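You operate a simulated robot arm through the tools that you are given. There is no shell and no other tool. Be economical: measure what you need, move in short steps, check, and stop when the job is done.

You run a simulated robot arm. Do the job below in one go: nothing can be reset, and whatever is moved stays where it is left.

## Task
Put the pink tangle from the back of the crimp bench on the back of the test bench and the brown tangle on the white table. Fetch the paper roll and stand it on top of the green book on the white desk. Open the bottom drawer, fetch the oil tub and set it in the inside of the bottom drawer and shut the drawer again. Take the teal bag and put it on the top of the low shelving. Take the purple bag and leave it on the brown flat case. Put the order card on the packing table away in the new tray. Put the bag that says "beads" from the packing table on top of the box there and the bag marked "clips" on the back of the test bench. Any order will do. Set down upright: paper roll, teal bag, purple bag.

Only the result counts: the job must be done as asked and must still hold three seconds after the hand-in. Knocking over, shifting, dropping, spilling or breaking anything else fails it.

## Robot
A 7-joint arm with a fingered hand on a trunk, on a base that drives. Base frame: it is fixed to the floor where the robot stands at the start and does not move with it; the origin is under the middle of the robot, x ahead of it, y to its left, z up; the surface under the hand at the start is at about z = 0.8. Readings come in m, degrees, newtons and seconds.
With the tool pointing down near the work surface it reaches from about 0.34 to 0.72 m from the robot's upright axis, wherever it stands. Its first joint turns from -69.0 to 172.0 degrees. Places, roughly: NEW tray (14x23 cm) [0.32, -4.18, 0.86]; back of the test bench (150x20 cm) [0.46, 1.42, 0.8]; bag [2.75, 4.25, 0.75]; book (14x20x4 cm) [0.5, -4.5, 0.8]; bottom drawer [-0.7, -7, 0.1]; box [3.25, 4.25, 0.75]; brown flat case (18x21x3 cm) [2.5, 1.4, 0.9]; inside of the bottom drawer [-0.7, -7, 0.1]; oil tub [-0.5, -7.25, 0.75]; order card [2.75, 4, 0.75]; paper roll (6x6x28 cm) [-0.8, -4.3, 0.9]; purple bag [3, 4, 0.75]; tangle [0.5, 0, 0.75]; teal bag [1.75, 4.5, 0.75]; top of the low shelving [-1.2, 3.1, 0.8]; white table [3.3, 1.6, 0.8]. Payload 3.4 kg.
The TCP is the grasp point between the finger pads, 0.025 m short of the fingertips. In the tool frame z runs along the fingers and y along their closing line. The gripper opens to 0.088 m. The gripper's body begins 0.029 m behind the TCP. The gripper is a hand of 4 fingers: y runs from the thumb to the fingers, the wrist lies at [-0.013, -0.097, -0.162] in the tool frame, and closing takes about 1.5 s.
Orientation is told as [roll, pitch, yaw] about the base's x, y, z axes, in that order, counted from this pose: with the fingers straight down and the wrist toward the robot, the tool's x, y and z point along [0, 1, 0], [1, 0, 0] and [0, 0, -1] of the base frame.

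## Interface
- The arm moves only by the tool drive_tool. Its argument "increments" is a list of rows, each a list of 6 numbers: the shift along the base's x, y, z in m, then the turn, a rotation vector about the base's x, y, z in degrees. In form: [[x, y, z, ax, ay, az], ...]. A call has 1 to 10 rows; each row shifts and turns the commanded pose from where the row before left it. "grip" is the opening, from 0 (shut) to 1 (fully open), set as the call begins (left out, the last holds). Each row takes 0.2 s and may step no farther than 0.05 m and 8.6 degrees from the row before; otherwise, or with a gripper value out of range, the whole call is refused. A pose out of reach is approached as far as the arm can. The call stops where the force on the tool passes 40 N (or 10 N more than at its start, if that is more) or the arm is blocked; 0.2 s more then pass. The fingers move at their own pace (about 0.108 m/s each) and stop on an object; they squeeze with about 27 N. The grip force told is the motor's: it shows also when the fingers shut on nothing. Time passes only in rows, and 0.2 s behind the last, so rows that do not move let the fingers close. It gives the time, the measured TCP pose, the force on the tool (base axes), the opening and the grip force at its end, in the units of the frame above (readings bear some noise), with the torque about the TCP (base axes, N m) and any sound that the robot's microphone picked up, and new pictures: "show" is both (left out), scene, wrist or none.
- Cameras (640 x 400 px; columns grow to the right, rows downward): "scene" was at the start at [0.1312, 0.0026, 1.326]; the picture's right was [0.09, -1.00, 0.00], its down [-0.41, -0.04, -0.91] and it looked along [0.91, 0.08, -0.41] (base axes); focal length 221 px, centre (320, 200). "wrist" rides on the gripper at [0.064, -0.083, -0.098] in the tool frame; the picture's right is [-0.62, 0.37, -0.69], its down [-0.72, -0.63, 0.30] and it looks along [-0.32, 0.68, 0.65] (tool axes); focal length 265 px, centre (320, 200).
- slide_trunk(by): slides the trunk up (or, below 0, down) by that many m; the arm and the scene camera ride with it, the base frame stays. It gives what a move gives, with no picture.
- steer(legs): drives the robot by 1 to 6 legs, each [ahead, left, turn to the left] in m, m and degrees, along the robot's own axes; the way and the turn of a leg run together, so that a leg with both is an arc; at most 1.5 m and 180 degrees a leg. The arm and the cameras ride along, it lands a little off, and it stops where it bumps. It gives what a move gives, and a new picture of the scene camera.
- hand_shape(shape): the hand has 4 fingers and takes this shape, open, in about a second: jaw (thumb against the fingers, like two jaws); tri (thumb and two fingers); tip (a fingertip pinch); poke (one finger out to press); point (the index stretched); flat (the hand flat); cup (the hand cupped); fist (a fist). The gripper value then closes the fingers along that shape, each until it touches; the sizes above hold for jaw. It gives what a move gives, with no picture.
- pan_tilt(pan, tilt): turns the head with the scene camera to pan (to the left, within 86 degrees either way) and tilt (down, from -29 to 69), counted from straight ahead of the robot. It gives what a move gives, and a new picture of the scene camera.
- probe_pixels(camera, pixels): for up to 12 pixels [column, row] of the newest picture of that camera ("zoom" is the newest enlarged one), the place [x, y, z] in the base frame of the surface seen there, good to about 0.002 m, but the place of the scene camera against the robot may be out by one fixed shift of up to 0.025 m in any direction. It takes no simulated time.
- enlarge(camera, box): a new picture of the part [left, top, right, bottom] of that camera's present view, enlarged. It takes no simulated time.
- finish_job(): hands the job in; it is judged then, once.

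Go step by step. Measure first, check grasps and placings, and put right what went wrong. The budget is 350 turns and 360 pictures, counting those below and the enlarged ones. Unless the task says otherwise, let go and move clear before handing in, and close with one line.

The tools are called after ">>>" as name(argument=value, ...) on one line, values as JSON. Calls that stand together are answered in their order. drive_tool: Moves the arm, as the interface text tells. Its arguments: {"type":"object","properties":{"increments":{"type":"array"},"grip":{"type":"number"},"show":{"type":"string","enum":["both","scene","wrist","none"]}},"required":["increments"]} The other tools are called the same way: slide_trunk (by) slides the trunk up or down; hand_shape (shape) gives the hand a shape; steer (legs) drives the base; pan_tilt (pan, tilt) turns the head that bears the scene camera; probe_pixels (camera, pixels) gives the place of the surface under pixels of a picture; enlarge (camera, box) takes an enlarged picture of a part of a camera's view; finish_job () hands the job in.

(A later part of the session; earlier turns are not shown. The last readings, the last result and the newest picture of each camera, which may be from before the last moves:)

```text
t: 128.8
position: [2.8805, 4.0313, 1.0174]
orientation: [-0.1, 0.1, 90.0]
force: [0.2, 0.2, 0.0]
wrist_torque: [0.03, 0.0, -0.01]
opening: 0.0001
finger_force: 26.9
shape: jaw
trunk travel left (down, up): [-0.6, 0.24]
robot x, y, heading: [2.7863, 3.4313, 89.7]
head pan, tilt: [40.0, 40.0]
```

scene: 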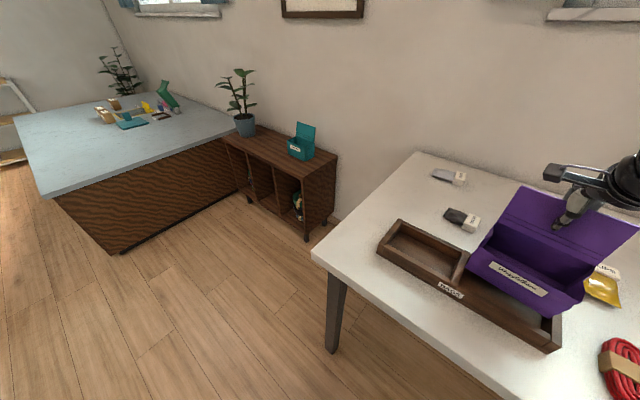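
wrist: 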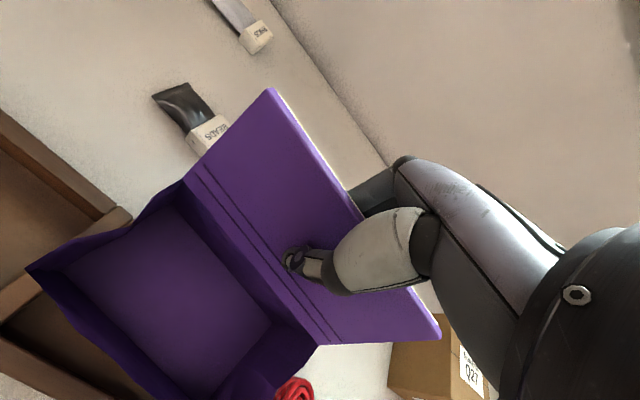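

The bag is lifted. I raise it further, then back away from the table.

>>> drive_tool(increments=[[0, 0, 0.03, 0, 0, 0], [0, 0, 0.04, 0, 0, 0], [0, 0, 0.04, 0, 0, 0], [0, 0, 0.04, 0, 0, 0], [0, 0, 0.03, 0, 0, 0], [0, 0, 0, 0, 0, 0]], show="wrist")

>>> steer(legs=[[-0.73, 0, 0]])

```text
t: 130.2
position: [2.8825, 4.0256, 1.1935]
orientation: [-0.1, 0.2, 90.1]
force: [-1.0, 0.6, 0.2]
wrist_torque: [0.01, -0.02, 0.01]
opening: 0.0
finger_force: 27.1
shape: jaw
out of reach, approached as far as the arm can: row 5
trunk travel left (down, up): [-0.6, 0.24]
robot x, y, heading: [2.7874, 3.4331, 90.1]
head pan, tilt: [40.0, 40.0]
```

wrist: 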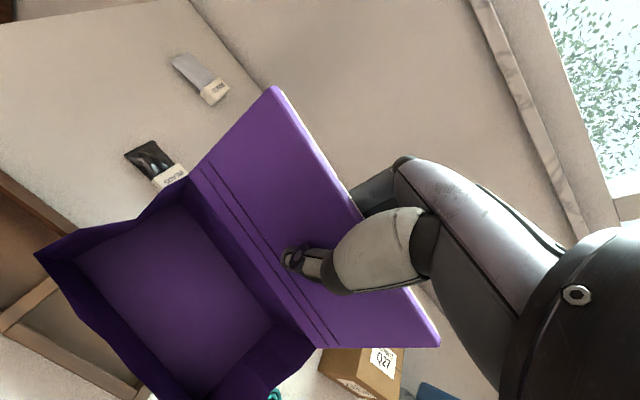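

```text
t: 134.2
position: [2.8814, 3.2824, 1.1955]
orientation: [-0.1, 0.1, 89.4]
force: [0.4, 0.0, 0.0]
wrist_torque: [0.0, 0.0, -0.03]
opening: 0.0
finger_force: 26.8
shape: jaw
trunk travel left (down, up): [-0.6, 0.24]
robot x, y, heading: [2.7794, 2.6916, 89.0]
head pan, tilt: [40.0, 40.0]
```

scene: 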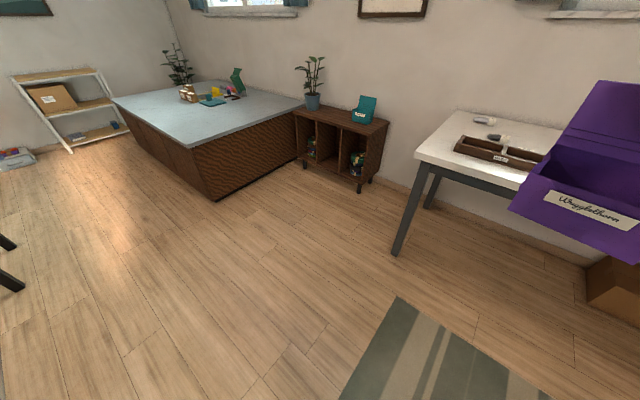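

Now the trip: left to x≈1.4, back to y≈0.6, right to x≈2.6.

>>> steer(legs=[[0, 0.7, 0.5], [0, 0.7, 0.5], [-1.05, 0, 0], [-1.05, 0, 0]])

>>> pan_tilt(pan=-10, tilt=35)

```text
t: 151.6
position: [1.4485, 1.1852, 1.1943]
orientation: [-0.1, 0.1, 88.8]
force: [0.5, 0.1, -0.8]
wrist_torque: [0.0, 0.04, 0.01]
opening: 0.0
finger_force: 26.7
shape: jaw
trunk travel left (down, up): [-0.6, 0.24]
robot x, y, heading: [1.3382, 0.5961, 88.8]
head pan, tilt: [40.0, 40.0]
```

scene: 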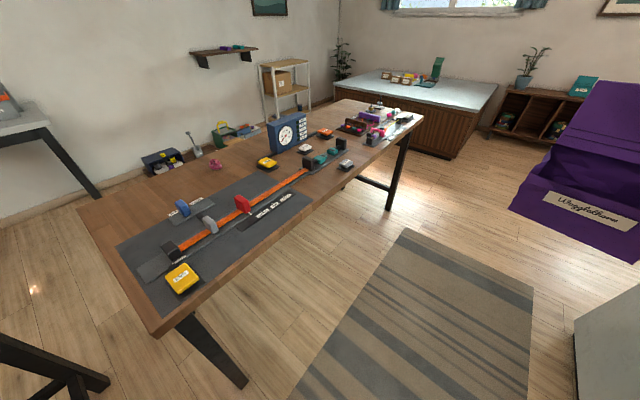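

```text
t: 152.7
position: [1.4473, 1.1847, 1.1944]
orientation: [-0.1, 0.2, 88.8]
force: [-0.3, 0.9, -0.1]
wrist_torque: [0.05, 0.04, -0.05]
opening: 0.0
finger_force: 27.3
shape: jaw
trunk travel left (down, up): [-0.6, 0.24]
robot x, y, heading: [1.3381, 0.5961, 88.8]
head pan, tilt: [-10.0, 35.0]
```

scene: 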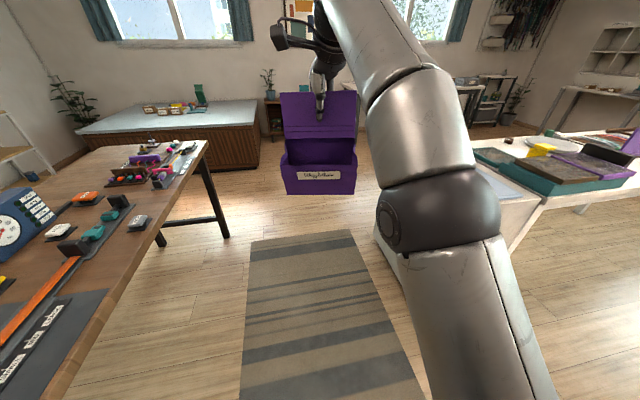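

>>> pan_tilt(pan=-75, tilt=35)

```text
t: 154.1
position: [1.447, 1.185, 1.1937]
orientation: [-0.1, 0.1, 88.8]
force: [0.7, 0.6, -0.2]
wrist_torque: [-0.01, -0.01, -0.03]
opening: 0.0
finger_force: 27.4
shape: jaw
trunk travel left (down, up): [-0.6, 0.24]
robot x, y, heading: [1.3408, 0.5939, 88.8]
head pan, tilt: [-75.0, 35.0]
```

scene: 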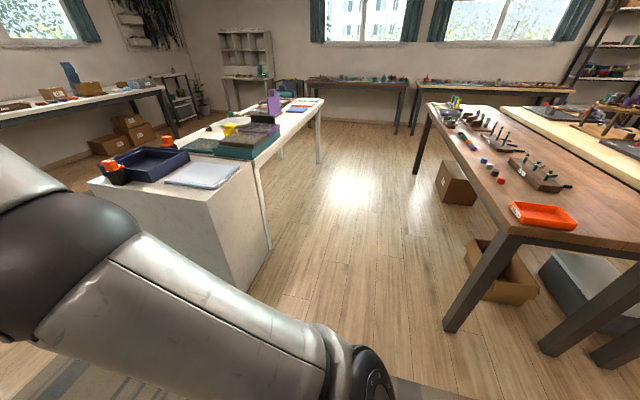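

>>> probe_pixels(camera="scene", pixels=[[450, 325], [495, 235], [430, 105], [240, 165], [270, 245], [315, 120], [110, 160], [240, 290], [205, 175], [480, 285]])

```text
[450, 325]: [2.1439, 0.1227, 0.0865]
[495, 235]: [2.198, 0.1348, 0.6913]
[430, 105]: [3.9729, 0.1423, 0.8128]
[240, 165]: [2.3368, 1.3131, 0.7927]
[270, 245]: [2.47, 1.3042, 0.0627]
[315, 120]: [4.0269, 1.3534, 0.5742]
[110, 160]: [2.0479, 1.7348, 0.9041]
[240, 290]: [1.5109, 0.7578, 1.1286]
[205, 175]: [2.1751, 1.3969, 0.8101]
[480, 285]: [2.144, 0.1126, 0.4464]
```

Aisle runs y 0.15–1.30; clear. I drive right to x≈2.61.

>>> steer(legs=[[0.05, -0.65, 0.6], [0.0, -0.62, 0.6]])

>>> pan_tilt(pan=15, tilt=45)

```text
t: 160.7
position: [2.6979, 1.2159, 1.1949]
orientation: [-0.1, 0.1, 89.7]
force: [-0.1, 0.9, -1.4]
wrist_torque: [0.01, -0.04, 0.02]
opening: 0.0
finger_force: 27.0
shape: jaw
trunk travel left (down, up): [-0.6, 0.24]
robot x, y, heading: [2.5992, 0.6252, 89.7]
head pan, tilt: [-75.0, 35.0]
```

scene: 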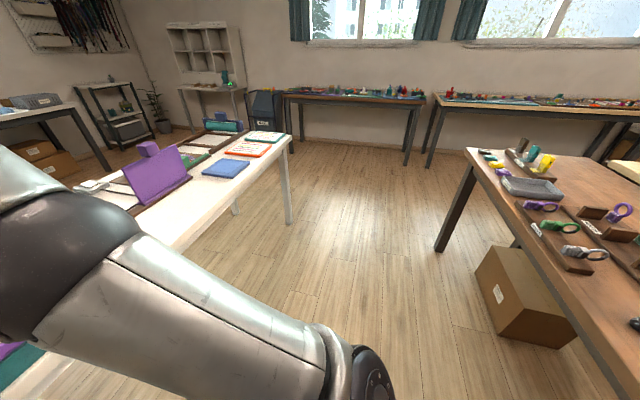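

```text
t: 162.4
position: [2.6992, 1.2157, 1.194]
orientation: [-0.2, 0.1, 89.8]
force: [0.4, 0.2, 0.6]
wrist_torque: [0.02, -0.02, -0.01]
opening: 0.0001
finger_force: 27.1
shape: jaw
trunk travel left (down, up): [-0.6, 0.24]
robot x, y, heading: [2.5971, 0.6214, 89.8]
head pan, tilt: [15.0, 45.0]
```

scene: 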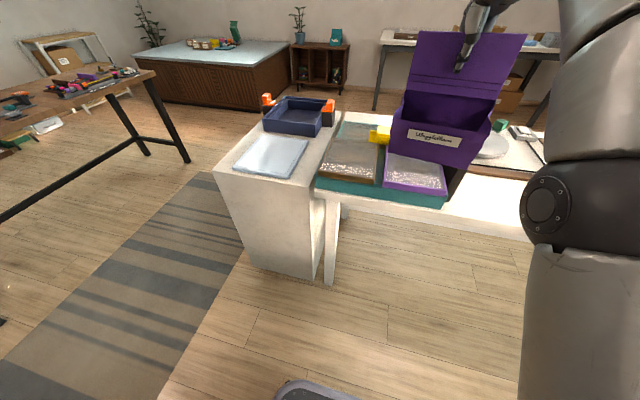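

>>> steer(legs=[[0.17, 0.185, 0]])

>>> drive_tool(increments=[[0, 0, -0.02, 0, 0, 0]], show="wrist")

```text
t: 164.2
position: [2.5098, 1.3865, 1.1946]
orientation: [-0.1, 0.1, 89.8]
force: [0.0, -0.7, -0.4]
wrist_torque: [-0.01, -0.05, 0.02]
opening: 0.0002
finger_force: 26.8
shape: jaw
trunk travel left (down, up): [-0.6, 0.24]
robot x, y, heading: [2.4127, 0.7913, 89.8]
head pan, tilt: [15.0, 45.0]
```

scene: 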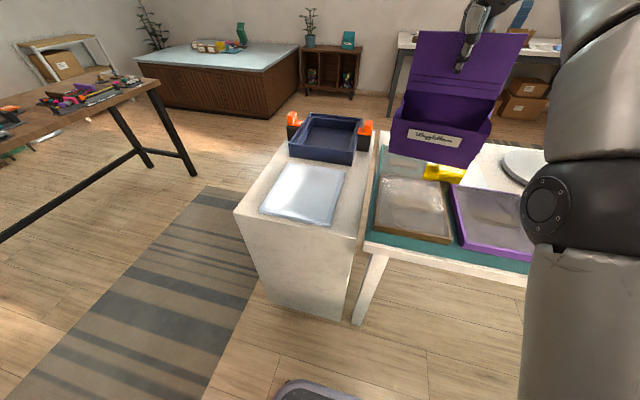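

```text
t: 164.6
position: [2.5101, 1.384, 1.1759]
orientation: [-0.1, 0.1, 89.8]
force: [-0.1, -0.8, -0.3]
wrist_torque: [-0.01, 0.02, 0.01]
opening: 0.0002
finger_force: 27.2
shape: jaw
trunk travel left (down, up): [-0.6, 0.24]
robot x, y, heading: [2.415, 0.7931, 89.7]
head pan, tilt: [15.0, 45.0]
```

wrist: 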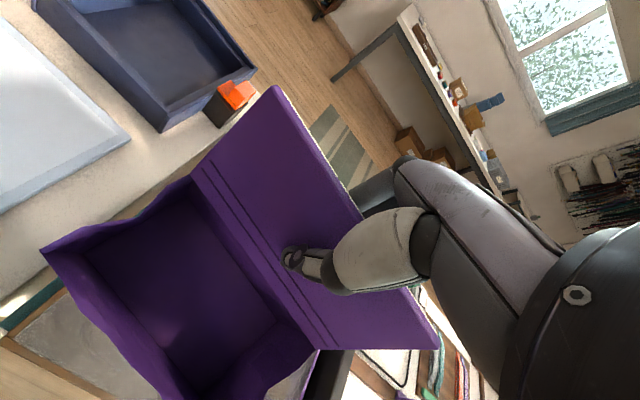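

>>> probe_pixels(camera="scene", pixels=[[378, 228], [450, 238], [395, 180], [440, 185], [415, 205], [430, 168], [458, 172], [440, 178], [470, 240], [400, 140], [480, 155], [455, 175]])

>>> enlarge(camera="scene", box=[350, 80, 550, 280])

```text
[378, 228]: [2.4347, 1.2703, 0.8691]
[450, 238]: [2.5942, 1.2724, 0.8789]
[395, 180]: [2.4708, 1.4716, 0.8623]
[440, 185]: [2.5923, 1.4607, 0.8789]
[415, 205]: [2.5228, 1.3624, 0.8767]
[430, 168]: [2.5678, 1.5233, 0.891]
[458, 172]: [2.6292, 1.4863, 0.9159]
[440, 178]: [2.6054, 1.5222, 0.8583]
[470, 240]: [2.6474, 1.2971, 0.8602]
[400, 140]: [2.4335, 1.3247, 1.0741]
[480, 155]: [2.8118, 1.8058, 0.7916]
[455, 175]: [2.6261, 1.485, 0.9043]
```

```text
2.00 times, centred on (450, 180) of scene
```

zoom: 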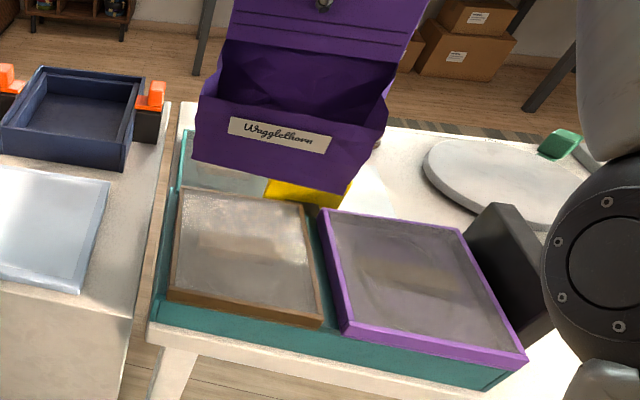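

Case centre is about (2.513, 1.381), top z 0.864. I shift forward 4 cm and lower to just above.

>>> drive_tool(increments=[[0.001, 0.02, -0.02, 0, 0, 0], [0.001, 0.02, -0.03, 0, 0, 0], [0, 0, -0.04, 0, 0, 0], [0, 0, -0.04, 0, 0, 0], [0, 0, 0, 0, 0, 0]], show="scene")

>>> enlarge(camera="scene", box=[350, 80, 550, 280])

```text
t: 165.8
position: [2.5118, 1.4259, 1.0446]
orientation: [-0.1, 0.0, 90.0]
force: [-0.9, 0.0, 0.7]
wrist_torque: [0.0, -0.02, 0.02]
opening: 0.0
finger_force: 27.5
shape: jaw
trunk travel left (down, up): [-0.6, 0.24]
robot x, y, heading: [2.4126, 0.7943, 89.8]
head pan, tilt: [15.0, 45.0]
```

scene: 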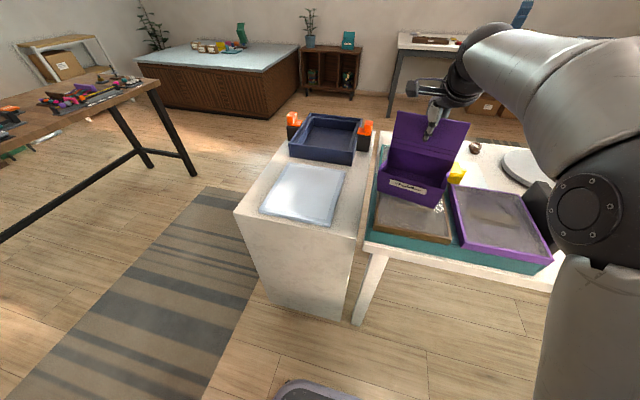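

```text
2.00 times, centred on (450, 180) of scene
```

zoom: 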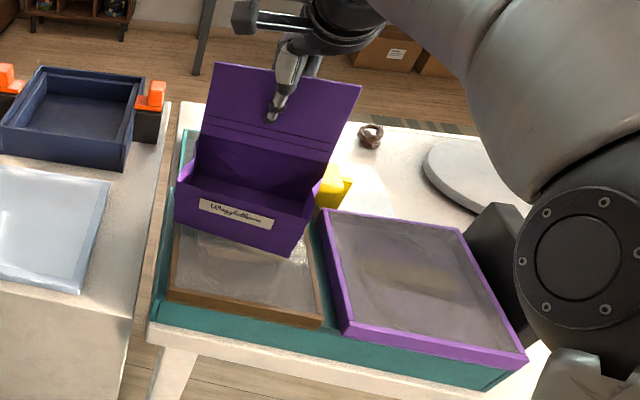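

>>> drive_tool(increments=[[0, -0.005, -0.015, 0, 0, 0], [0, -0.005, -0.012, 0, 0, 0], [0, 0, -0.004, 0, 0, 0], [0, 0, -0.003, 0, 0, 0], [0, 0, 0, 0, 0, 0]], show="scene")

>>> enlarge(camera="scene", box=[350, 80, 510, 240])

```text
t: 167.0
position: [2.5102, 1.4143, 1.0153]
orientation: [-0.1, -0.4, 89.9]
force: [-1.6, 3.5, 21.8]
wrist_torque: [0.1, 0.09, 0.06]
opening: 0.0001
finger_force: 27.0
shape: jaw
trunk travel left (down, up): [-0.6, 0.24]
robot x, y, heading: [2.4102, 0.7935, 89.8]
head pan, tilt: [15.0, 45.0]
```

scene: 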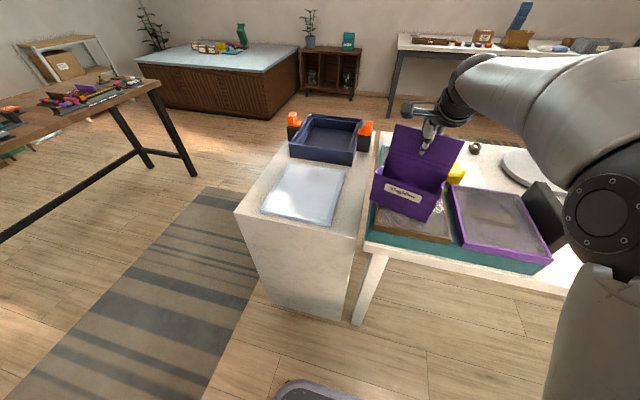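

```text
2.50 times, centred on (430, 160) of scene
```

zoom: 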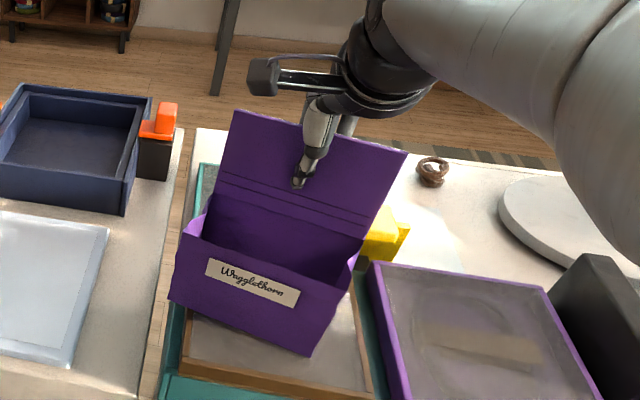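

There's 22 N of contact already and the bag looks tilted. I ease up slightly and look.

>>> drive_tool(increments=[[0, 0, 0.006, 0, 0, 0], [0, 0, 0, 0, 0, 0]], show="wrist")

>>> enlarge(camera="scene", box=[350, 110, 480, 250])

```text
t: 167.6
position: [2.5124, 1.4139, 1.0163]
orientation: [-0.2, 0.3, 89.9]
force: [-1.9, 0.5, 6.2]
wrist_torque: [0.07, 0.07, 0.05]
opening: 0.0
finger_force: 26.7
shape: jaw
trunk travel left (down, up): [-0.6, 0.24]
robot x, y, heading: [2.4136, 0.7895, 89.8]
head pan, tilt: [15.0, 45.0]
```

wrist: 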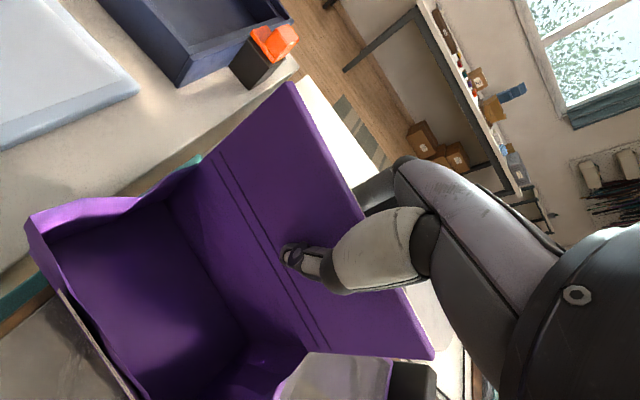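

```text
2.86 times, centred on (415, 180) of scene
```

zoom: 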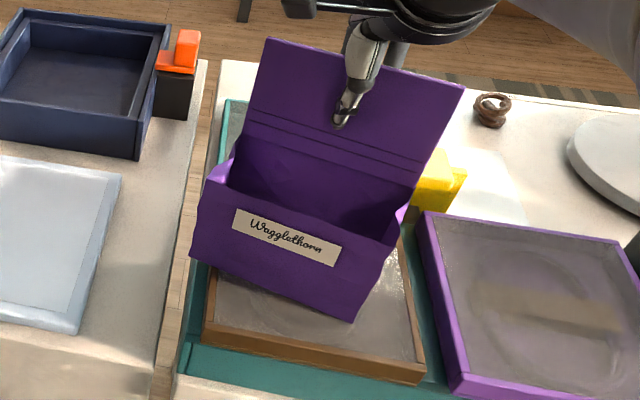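

>>> probe_pixels(camera="zoom", pixels=[[196, 252], [348, 312], [208, 190], [380, 238], [268, 45], [455, 88], [212, 330], [415, 375], [230, 270], [400, 300], [215, 290]])

```text
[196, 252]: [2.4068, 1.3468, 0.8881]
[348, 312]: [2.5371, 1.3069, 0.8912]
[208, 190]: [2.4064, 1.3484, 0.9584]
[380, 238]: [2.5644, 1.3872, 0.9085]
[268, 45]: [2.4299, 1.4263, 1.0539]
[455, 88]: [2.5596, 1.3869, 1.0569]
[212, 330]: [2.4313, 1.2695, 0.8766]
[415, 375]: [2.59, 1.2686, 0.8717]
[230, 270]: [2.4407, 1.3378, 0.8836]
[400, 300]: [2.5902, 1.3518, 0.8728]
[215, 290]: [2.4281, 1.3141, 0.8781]
```

The bag's base corners are level (z≈0.89) but it is yawed about 17° and sits too far left/back (corner x 2.407). I lift, yaw the hand +16° and shift right and toward me.

>>> drive_tool(increments=[[0, 0, 0.02, 0, 0, 0], [0, 0, 0.02, 0, 0, 0], [0.01, -0.008, 0, 0, 0, 8], [0.01, -0.007, 0, 0, 0, 8], [0, 0, 0, 0, 0, 0]], show="scene")

>>> enlarge(camera="scene", box=[350, 100, 490, 240])

```text
t: 168.8
position: [2.5319, 1.3989, 1.0574]
orientation: [-0.1, 0.1, 106.0]
force: [0.6, 0.5, -1.4]
wrist_torque: [0.0, 0.01, 0.01]
opening: 0.0
finger_force: 27.5
shape: jaw
trunk travel left (down, up): [-0.6, 0.24]
robot x, y, heading: [2.412, 0.7941, 89.5]
head pan, tilt: [15.0, 45.0]
```

scene: 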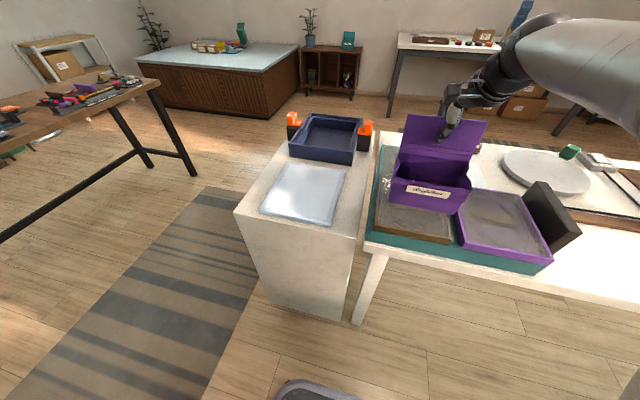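

```text
2.86 times, centred on (420, 170) of scene
```

zoom: 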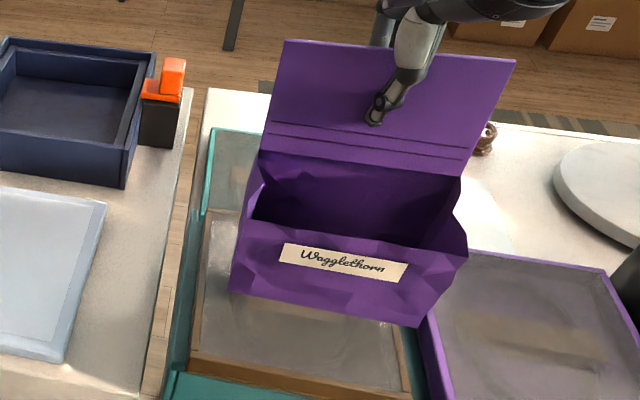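

>>> probe_pixels(camera="zoom", pixels=[[234, 288], [415, 322], [245, 225], [460, 262], [290, 45], [508, 65], [470, 170], [465, 240]])

```text
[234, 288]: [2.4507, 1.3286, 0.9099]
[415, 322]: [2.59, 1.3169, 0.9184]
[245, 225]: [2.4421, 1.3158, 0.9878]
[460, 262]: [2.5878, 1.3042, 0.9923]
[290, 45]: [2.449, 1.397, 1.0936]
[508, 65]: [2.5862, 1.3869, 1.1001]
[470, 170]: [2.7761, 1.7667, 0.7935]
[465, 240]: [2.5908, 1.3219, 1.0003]
```

The bag now spans x 2.447–2.59, front at y≈1.33: well centred. Small correction and lower.

>>> drive_tool(increments=[[0.0, 0, -0.008, 0, 3, 4], [0, 0, -0.008, 0, 0, 0], [0, 0, -0.006, 0, 0, 0], [0, 0, 0, 0, 0, 0]], show="scene")

>>> enlarge(camera="scene", box=[340, 110, 500, 210])

```text
t: 169.8
position: [2.5334, 1.4014, 1.0351]
orientation: [2.7, -0.8, 109.9]
force: [-0.2, -0.3, -0.2]
wrist_torque: [0.02, 0.02, 0.01]
opening: 0.0002
finger_force: 26.9
shape: jaw
trunk travel left (down, up): [-0.6, 0.24]
robot x, y, heading: [2.4164, 0.7893, 89.7]
head pan, tilt: [15.0, 45.0]
```

scene: 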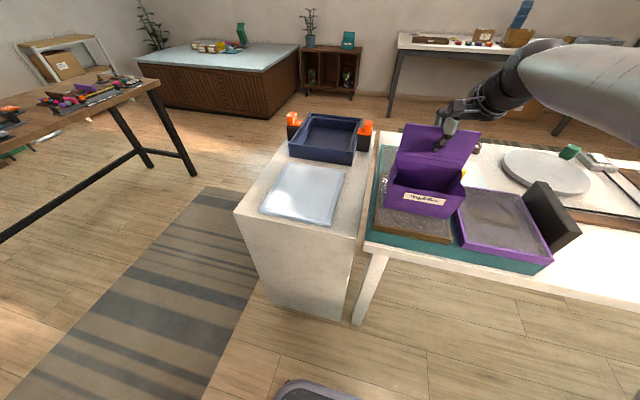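

```text
4.00 times, centred on (420, 160) of scene
```

zoom: 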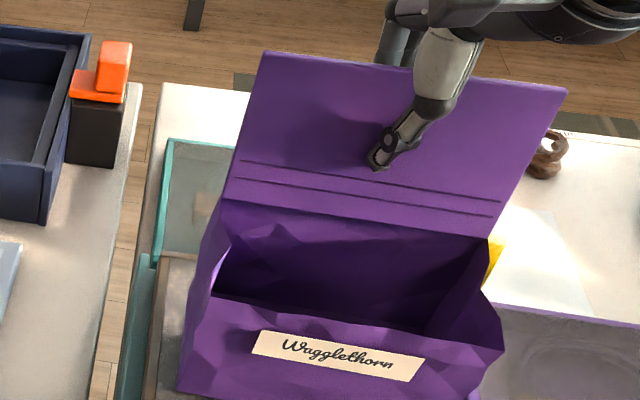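

>>> drive_tool(increments=[[-0.004, 0, -0.006, 0, 0, 0], [0, 0, -0.006, 0, 0, 0], [0, 0, -0.004, 0, 0, 0], [0, 0, 0, 0, 0, 0]], show="scene")

>>> enlarge(camera="scene", box=[340, 140, 500, 240])

```text
t: 170.8
position: [2.5286, 1.3994, 1.0194]
orientation: [2.8, -0.8, 109.8]
force: [0.3, 0.6, 0.5]
wrist_torque: [0.01, -0.01, 0.01]
opening: 0.0
finger_force: 26.9
shape: jaw
trunk travel left (down, up): [-0.6, 0.24]
robot x, y, heading: [2.4134, 0.7909, 89.7]
head pan, tilt: [15.0, 45.0]
```

scene: 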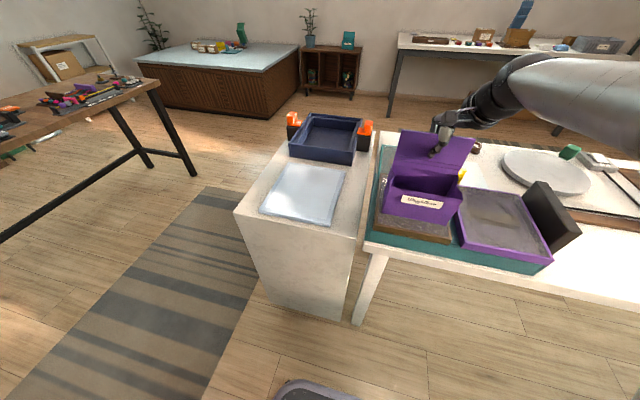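

```text
4.00 times, centred on (420, 190) of scene
```

zoom: 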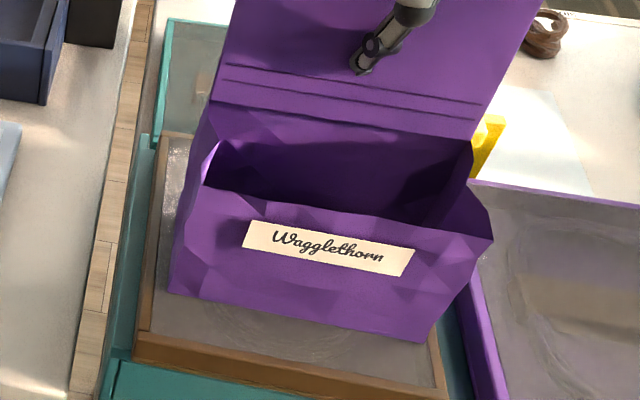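

>>> probe_pixels(camera="zoom", pixels=[[175, 288], [420, 338], [205, 190], [485, 240], [160, 330], [435, 350], [145, 340], [470, 300]])

>>> drive_tool(increments=[[0, 0, -0.004, 0, 0, 0], [0, 0, -0.003, 0, 0, 0], [0, 0, -0.003, 0, 0, 0], [0, 0, 0, 0, 0, 0]], show="none")

```text
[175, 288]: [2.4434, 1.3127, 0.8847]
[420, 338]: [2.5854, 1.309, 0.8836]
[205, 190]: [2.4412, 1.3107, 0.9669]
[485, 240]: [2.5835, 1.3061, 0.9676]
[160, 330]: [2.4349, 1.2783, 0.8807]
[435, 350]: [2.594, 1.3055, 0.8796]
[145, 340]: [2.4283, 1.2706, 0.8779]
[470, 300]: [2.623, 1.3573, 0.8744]
```

```text
t: 171.8
position: [2.5282, 1.3983, 1.0141]
orientation: [2.6, -1.5, 109.8]
force: [1.9, 2.0, 29.8]
wrist_torque: [0.05, 0.02, 0.05]
opening: 0.0
finger_force: 27.3
shape: jaw
trunk travel left (down, up): [-0.6, 0.24]
robot x, y, heading: [2.4113, 0.7941, 90.0]
head pan, tilt: [15.0, 45.0]
```

Contact, level, corners x 2.443–2.585, y≈1.31. I relax 4 mm and release.

>>> drive_tool(increments=[[0, 0, 0.005, 0, 0, 0], [0, 0, 0, 0, 0, 0]], show="none")

>>> drive_tool(increments=[[0, 0, 0, 0, 0, 0], [0, 0, 0, 0, 0, 0], [0, 0, 0, 0, 0, 0], [0, 0, 0, 0, 0, 0], [0, 0, 0, 0, 0, 0]], grip=1, show="scene")

>>> enlarge(camera="scene", box=[340, 110, 500, 210])

```text
t: 172.4
position: [2.5281, 1.3976, 1.0155]
orientation: [2.6, -0.9, 109.8]
force: [1.4, 0.7, 18.1]
wrist_torque: [-0.02, 0.03, 0.03]
opening: 0.0
finger_force: 27.1
shape: jaw
trunk travel left (down, up): [-0.6, 0.24]
robot x, y, heading: [2.414, 0.7927, 89.6]
head pan, tilt: [15.0, 45.0]
```

```text
t: 173.6
position: [2.5291, 1.4003, 1.0134]
orientation: [2.8, -0.8, 110.0]
force: [-0.2, -0.2, -0.8]
wrist_torque: [0.01, 0.05, -0.02]
opening: 0.0876
finger_force: 0.1
shape: jaw
trunk travel left (down, up): [-0.6, 0.24]
robot x, y, heading: [2.4136, 0.7923, 89.8]
head pan, tilt: [15.0, 45.0]
```

scene: 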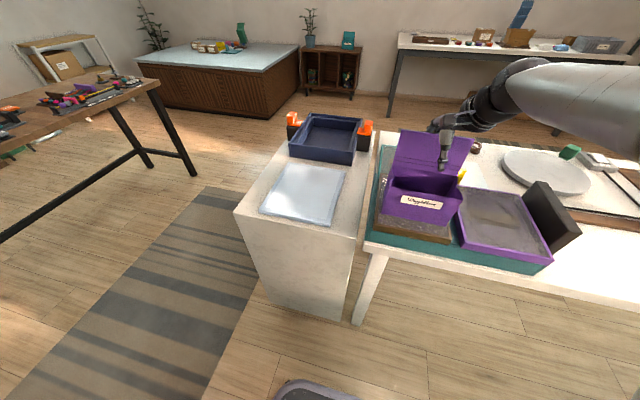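

```text
4.00 times, centred on (420, 160) of scene
```

zoom: 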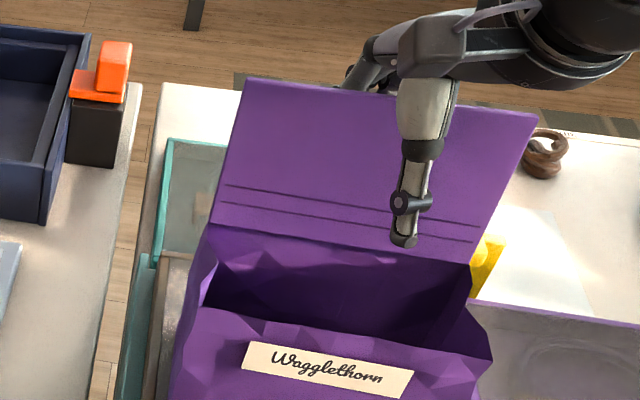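

Standing by itself. I lift the hand straight up and undo the twist.

>>> drive_tool(increments=[[0, 0, 0.04, 0, 0, 0], [0, 0, 0.045, 0, 0, 0], [0, 0, 0.04, 0, -2.5, 0], [0, 0, 0.02, 0, 0, -8], [-0.02, 0, 0, 0, 0, -8], [0, 0, 0, 0, 0, -4]], show="scene")

>>> enlarge(camera="scene", box=[340, 110, 500, 240])

```text
t: 175.0
position: [2.5079, 1.3986, 1.1592]
orientation: [0.4, 0.1, 89.9]
force: [-0.4, -0.1, -0.1]
wrist_torque: [-0.06, 0.0, 0.03]
opening: 0.0877
finger_force: 0.2
shape: jaw
trunk travel left (down, up): [-0.6, 0.24]
robot x, y, heading: [2.412, 0.7948, 89.9]
head pan, tilt: [15.0, 45.0]
```

scene: 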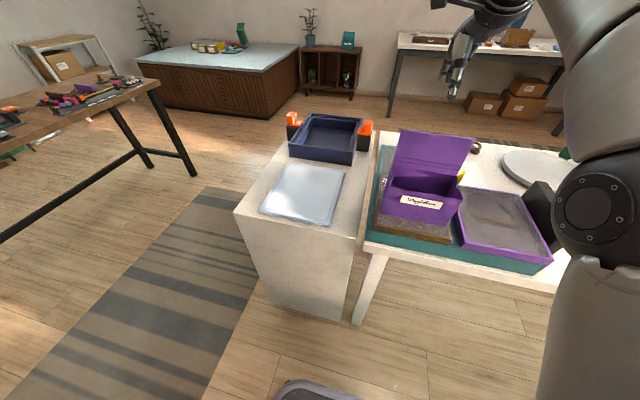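

```text
3.08 times, centred on (420, 175) of scene
```

zoom: 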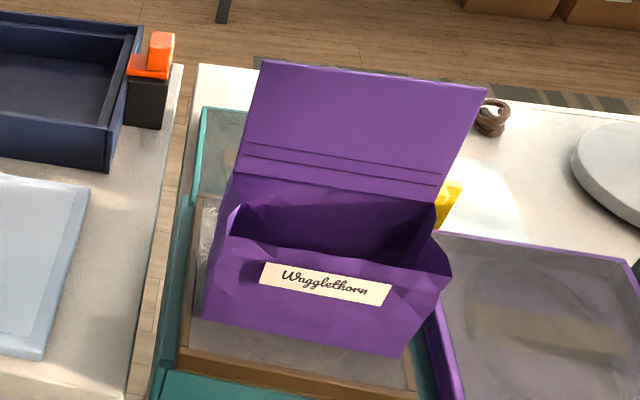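

The purple bag stands on the brown case. Now back to the packing table for the bead bag.

>>> steer(legs=[[-0.15, 0, 0], [0, 1.07, 0], [1.05, 0, 0], [1.05, 0, 0], [0, -0.66, 0], [0, -0.66, 0]])

>>> pan_tilt(pan=-15, tilt=35)

```text
t: 197.8
position: [2.777, 3.2914, 1.1581]
orientation: [0.4, 0.0, 88.8]
force: [0.7, -0.5, 0.1]
wrist_torque: [-0.01, -0.02, 0.0]
opening: 0.0877
finger_force: 0.1
shape: jaw
trunk travel left (down, up): [-0.6, 0.24]
robot x, y, heading: [2.6712, 2.6861, 88.8]
head pan, tilt: [15.0, 45.0]
```

scene: 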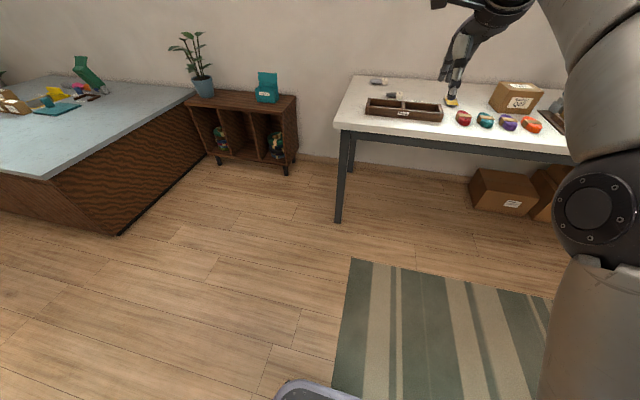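

```text
t: 198.8
position: [2.7754, 3.2915, 1.1583]
orientation: [0.3, 0.0, 88.8]
force: [-0.3, -0.4, 0.3]
wrist_torque: [0.02, 0.02, -0.02]
opening: 0.088
finger_force: 0.1
shape: jaw
trunk travel left (down, up): [-0.6, 0.24]
robot x, y, heading: [2.671, 2.6825, 88.4]
head pan, tilt: [-15.0, 35.0]
```

scene: 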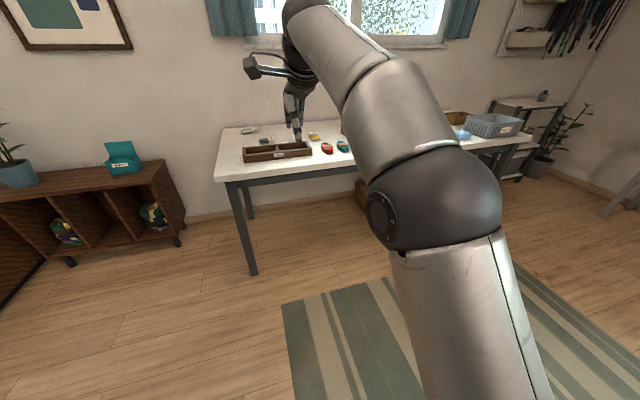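

>>> steer(legs=[[0.79, 0.02, 1.3]])

>>> drive_tool(increments=[[0, 0.03, -0.03, 0, 0, 0], [0, 0.03, -0.03, 0, 0, 0]], show="wrist")

```text
t: 203.0
position: [2.765, 4.0731, 1.16]
orientation: [0.5, 0.1, 89.3]
force: [0.3, -0.1, -0.7]
wrist_torque: [-0.03, 0.01, 0.03]
opening: 0.0875
finger_force: 0.1
shape: jaw
trunk travel left (down, up): [-0.6, 0.24]
robot x, y, heading: [2.6587, 3.4683, 89.1]
head pan, tilt: [-15.0, 35.0]
```

scene: 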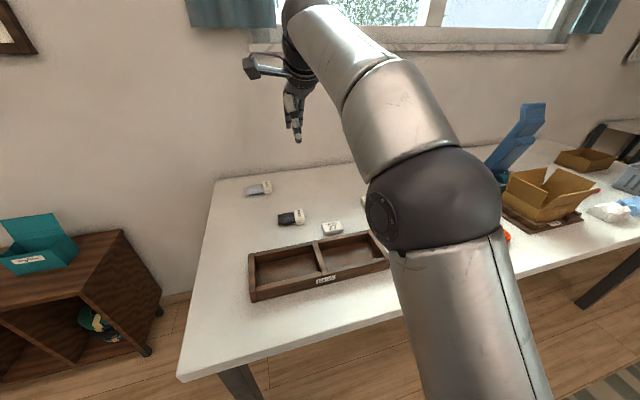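

```text
t: 203.6
position: [2.7657, 4.1342, 1.0956]
orientation: [0.4, 0.1, 89.3]
force: [0.1, 0.2, -0.5]
wrist_torque: [-0.06, 0.01, 0.0]
opening: 0.0877
finger_force: 0.1
shape: jaw
trunk travel left (down, up): [-0.6, 0.24]
robot x, y, heading: [2.6674, 3.4657, 89.3]
head pan, tilt: [-15.0, 35.0]
```

wrist: 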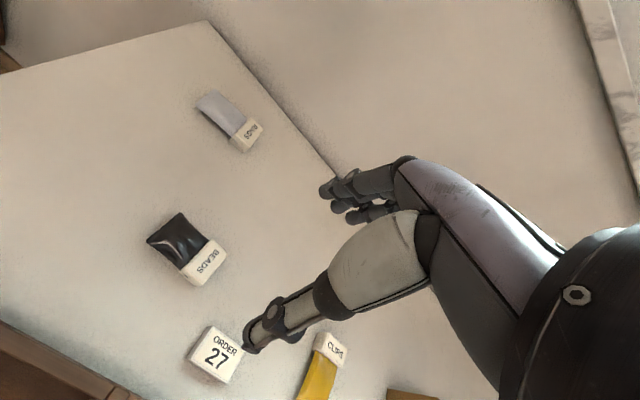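

The ORDER 27 card is found at wrist (215,355), next to BEADS. I measure them all.

>>> probe_pixels(camera="wrist", pixels=[[208, 240], [226, 256], [185, 275], [198, 285], [205, 262], [178, 238], [160, 240], [212, 326], [245, 350], [190, 360], [215, 355], [225, 380]])

>>> enlarge(camera="wrist", box=[130, 190, 370, 400])

```text
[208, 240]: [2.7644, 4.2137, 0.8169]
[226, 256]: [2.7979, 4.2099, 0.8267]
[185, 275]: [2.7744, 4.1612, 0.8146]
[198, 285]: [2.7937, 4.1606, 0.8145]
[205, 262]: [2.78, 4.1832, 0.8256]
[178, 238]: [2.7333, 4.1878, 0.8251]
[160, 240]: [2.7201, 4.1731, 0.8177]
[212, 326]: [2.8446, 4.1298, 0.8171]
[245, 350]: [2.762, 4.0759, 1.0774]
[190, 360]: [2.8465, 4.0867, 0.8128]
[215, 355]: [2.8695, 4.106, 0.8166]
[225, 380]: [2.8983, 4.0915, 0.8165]
```

```text
1.90 times, centred on (250, 295) of wrist
```

zoom: 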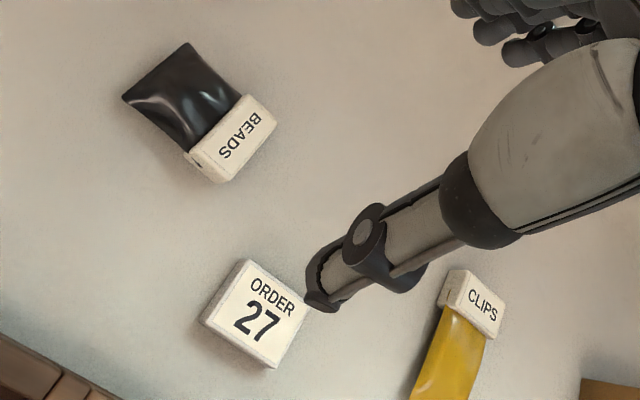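

BEADS label block spans y 4.160–4.213, x 2.765–2.797, top 0.826. I edge forward 2 cm and reach for it.

>>> steer(legs=[[0.022, 0, 0.7]])

>>> drive_tool(increments=[[0.004, 0.015, -0.04, 0, 0, 0], [0.004, 0.012, -0.04, 0, 0, 0], [0.003, 0.0, -0.04, 0, 0, 0], [0, 0, -0.04, 0, 0, 0], [0, 0, 0, 0, 0, 0]], show="wrist")

```text
t: 204.4
position: [2.7577, 4.1556, 1.0975]
orientation: [0.4, 0.1, 90.1]
force: [0.5, -0.2, 0.6]
wrist_torque: [-0.02, -0.01, -0.03]
opening: 0.0876
finger_force: 0.0
shape: jaw
trunk travel left (down, up): [-0.6, 0.24]
robot x, y, heading: [2.6649, 3.4907, 89.9]
head pan, tilt: [-15.0, 35.0]
```

scene: 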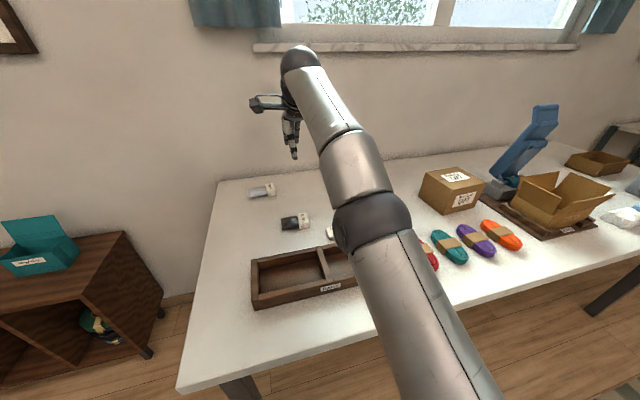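

```text
t: 205.6
position: [2.7685, 4.1807, 0.9382]
orientation: [0.4, 0.1, 89.9]
force: [0.3, -0.6, -0.4]
wrist_torque: [0.01, 0.02, 0.0]
opening: 0.0878
finger_force: 0.1
shape: jaw
trunk travel left (down, up): [-0.6, 0.24]
robot x, y, heading: [2.6673, 3.4931, 89.9]
head pan, tilt: [-15.0, 35.0]
```

wrist: 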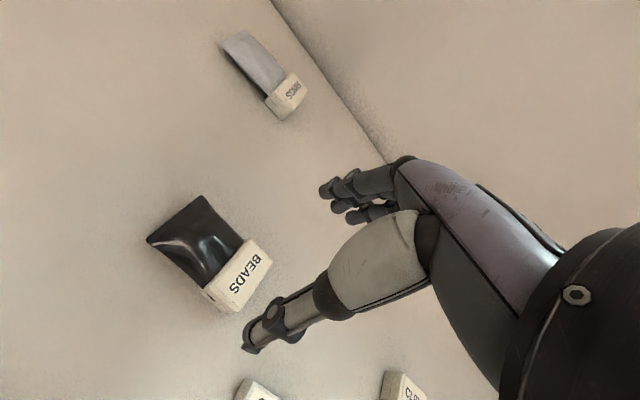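

>>> drive_tool(increments=[[0.006, 0.006, -0.04, 0, 0, 0], [0.006, 0, -0.04, 0, 0, 0], [0, 0, -0.02, 0, 0, 0], [0, 0, -0.011, 0, 0, 0], [0, 0, 0, 0, 0, 0]], show="wrist")

```text
t: 206.8
position: [2.7806, 4.188, 0.8256]
orientation: [0.3, 0.0, 90.0]
force: [0.0, 0.5, 1.1]
wrist_torque: [0.07, 0.02, -0.02]
opening: 0.0879
finger_force: 0.0
shape: jaw
trunk travel left (down, up): [-0.6, 0.24]
robot x, y, heading: [2.6646, 3.4884, 89.8]
head pan, tilt: [-15.0, 35.0]
```

wrist: 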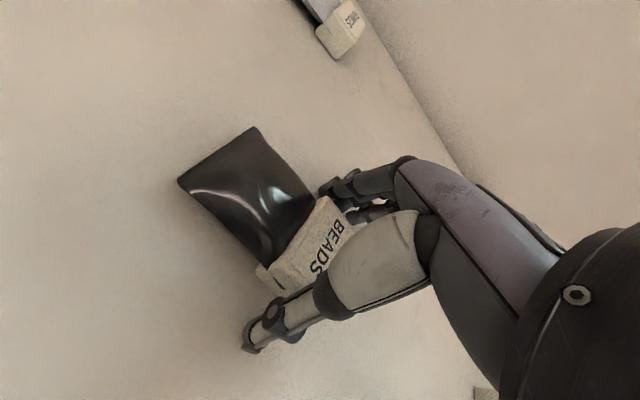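

>>> drive_tool(increments=[[0, 0, 0, 0, 0, 0], [0, 0, 0, 0, 0, 0], [0, 0, 0, 0, 0, 0], [0, 0, 0, 0, 0, 0], [0, 0, 0, 0, 0, 0], [0, 0, 0, 0, 0, 0], [0, 0, 0, 0, 0, 0]], grip=0, show="none")

>>> drive_tool(increments=[[0, 0, 0.04, 0, 0, 0], [0, 0, 0.045, 0, 0, 0], [0, 0, 0.045, 0, 0, 0], [0, -0.02, 0.045, 0, 0, 0], [0, -0.03, 0.04, 0, 0, 0], [0, -0.04, 0.02, 0, 0, 0]], show="wrist")

```text
t: 208.4
position: [2.7801, 4.1889, 0.8264]
orientation: [0.6, 0.0, 90.0]
force: [0.5, 1.5, 4.5]
wrist_torque: [0.17, 0.0, -0.02]
opening: 0.0505
finger_force: 27.1
shape: jaw
trunk travel left (down, up): [-0.6, 0.24]
robot x, y, heading: [2.6641, 3.4892, 89.8]
head pan, tilt: [-15.0, 35.0]
```

```text
t: 209.8
position: [2.7784, 4.0957, 1.0626]
orientation: [0.4, 0.0, 89.8]
force: [0.5, 0.1, -1.2]
wrist_torque: [0.02, -0.04, 0.01]
opening: 0.0503
finger_force: 26.8
shape: jaw
trunk travel left (down, up): [-0.6, 0.24]
robot x, y, heading: [2.6651, 3.4889, 89.8]
head pan, tilt: [-15.0, 35.0]
```

wrist: 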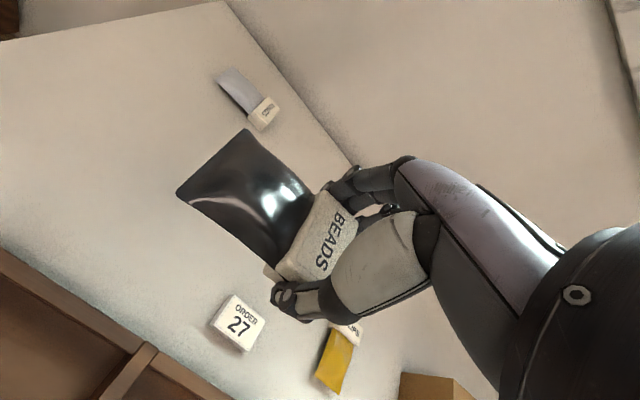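

Beads held. I drive right toward the Q27 box and measure it with the wrist camera.

>>> steer(legs=[[-0.02, -0.45, 0]])

>>> drive_tool(increments=[[0, 0, 0, 0, 0, 0]], show="wrist")

```text
t: 212.5
position: [3.2269, 4.0762, 1.0619]
orientation: [0.4, 0.1, 90.0]
force: [-0.1, 0.1, -1.1]
wrist_torque: [-0.03, -0.01, -0.01]
opening: 0.0504
finger_force: 26.7
shape: jaw
trunk travel left (down, up): [-0.6, 0.24]
robot x, y, heading: [3.1125, 3.4725, 89.6]
head pan, tilt: [-15.0, 35.0]
```

scene: 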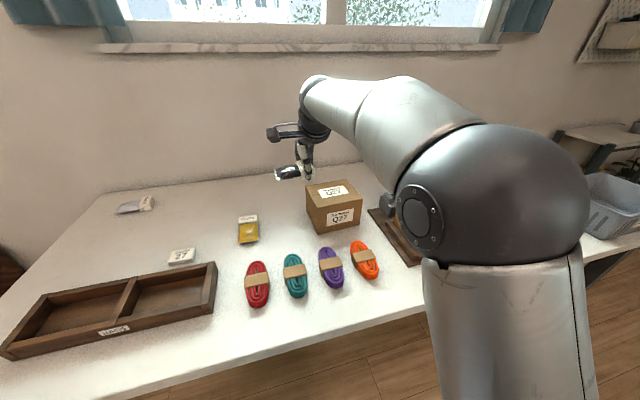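

```text
t: 212.9
position: [3.2264, 4.0767, 1.0592]
orientation: [0.4, 0.1, 89.9]
force: [-0.6, -1.2, -0.9]
wrist_torque: [0.02, -0.04, 0.01]
opening: 0.0505
finger_force: 27.1
shape: jaw
trunk travel left (down, up): [-0.6, 0.24]
robot x, y, heading: [3.1136, 3.4669, 90.0]
head pan, tilt: [-15.0, 35.0]
```

wrist: 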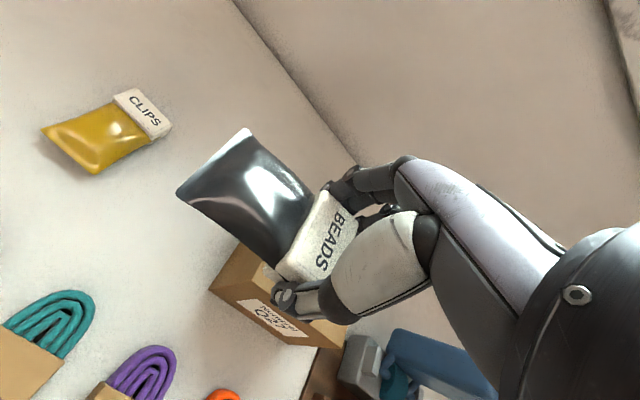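

>>> enlarge(camera="scene", box=[280, 150, 400, 250])

>>> probe_pixels(camera="scene", pixels=[[308, 187], [316, 208], [360, 201], [345, 184], [335, 195], [318, 228], [362, 221], [325, 183]])

>>> probe_pixels(camera="wrist", pixels=[[240, 270], [340, 335], [260, 265]])

```text
4.00 times, centred on (340, 200) of scene
```

zoom: 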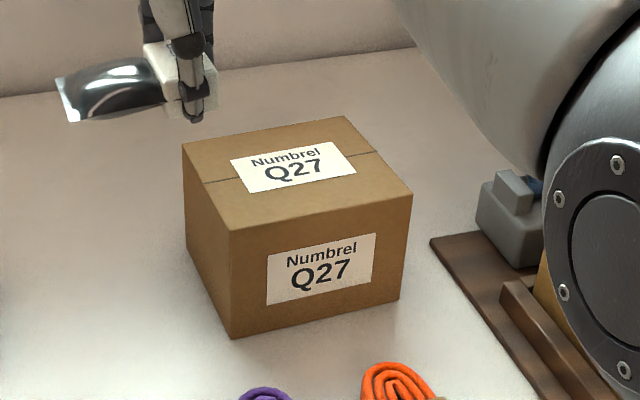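

```text
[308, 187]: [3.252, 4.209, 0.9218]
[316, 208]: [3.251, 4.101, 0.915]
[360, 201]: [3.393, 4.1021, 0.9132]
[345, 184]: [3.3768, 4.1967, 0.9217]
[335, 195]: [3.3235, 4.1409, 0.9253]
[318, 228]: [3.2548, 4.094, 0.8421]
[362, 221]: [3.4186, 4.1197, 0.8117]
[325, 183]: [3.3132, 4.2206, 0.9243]
```

```text
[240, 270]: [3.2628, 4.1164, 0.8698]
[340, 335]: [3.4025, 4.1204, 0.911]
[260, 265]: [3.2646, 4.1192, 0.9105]
```

Box top: x 3.26–3.405, y 4.115–4.235, z≈0.911. I go right 0.13 m and reach over it.

>>> steer(legs=[[0.018, -0.125, 0]])

>>> drive_tool(increments=[[0, 0.03, -0.01, 0, 0, 0], [0, 0.03, -0.01, 0, 0, 0], [0, 0.02, -0.01, 0, 0, 0], [0, 0, 0, 0, 0, 0]], show="wrist")

```text
t: 214.2
position: [3.3512, 4.0939, 1.0612]
orientation: [0.4, 0.0, 90.0]
force: [0.2, -0.4, -0.4]
wrist_torque: [-0.01, 0.0, 0.03]
opening: 0.0502
finger_force: 27.4
shape: jaw
trunk travel left (down, up): [-0.6, 0.24]
robot x, y, heading: [3.2349, 3.4849, 89.6]
head pan, tilt: [-15.0, 35.0]
```

scene: 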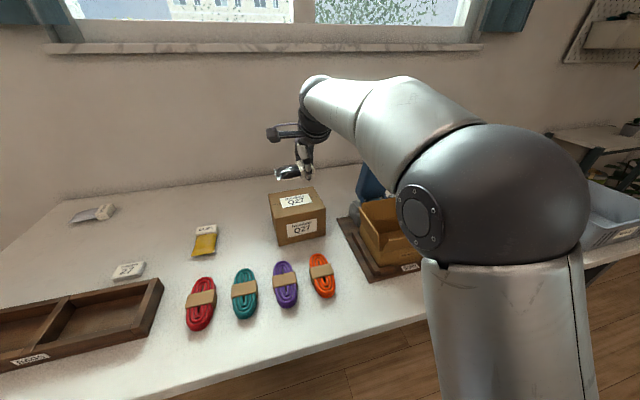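

```text
t: 215.2
position: [3.3492, 4.1726, 1.0314]
orientation: [0.4, 0.0, 90.0]
force: [-0.4, 0.6, -1.0]
wrist_torque: [0.01, -0.03, -0.02]
opening: 0.0502
finger_force: 27.8
shape: jaw
trunk travel left (down, up): [-0.6, 0.24]
robot x, y, heading: [3.2354, 3.4853, 89.6]
head pan, tilt: [-15.0, 35.0]
```

wrist: 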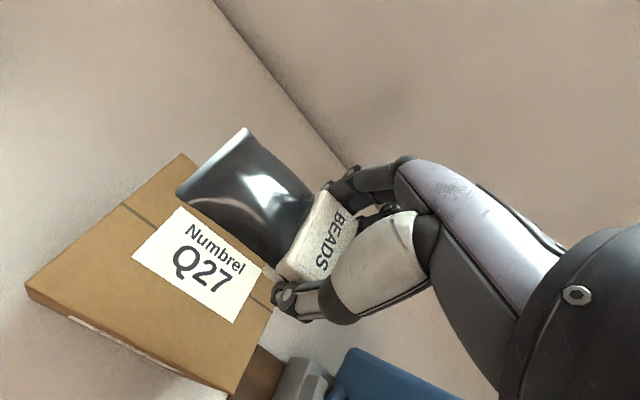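

>>> probe_pixels(camera="wrist", pixels=[[32, 290], [182, 160], [232, 385], [125, 207], [265, 300], [190, 250]])

```text
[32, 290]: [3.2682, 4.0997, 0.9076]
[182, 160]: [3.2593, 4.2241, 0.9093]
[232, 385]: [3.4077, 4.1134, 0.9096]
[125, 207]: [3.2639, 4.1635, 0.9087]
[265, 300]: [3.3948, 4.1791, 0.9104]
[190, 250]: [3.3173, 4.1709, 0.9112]
```

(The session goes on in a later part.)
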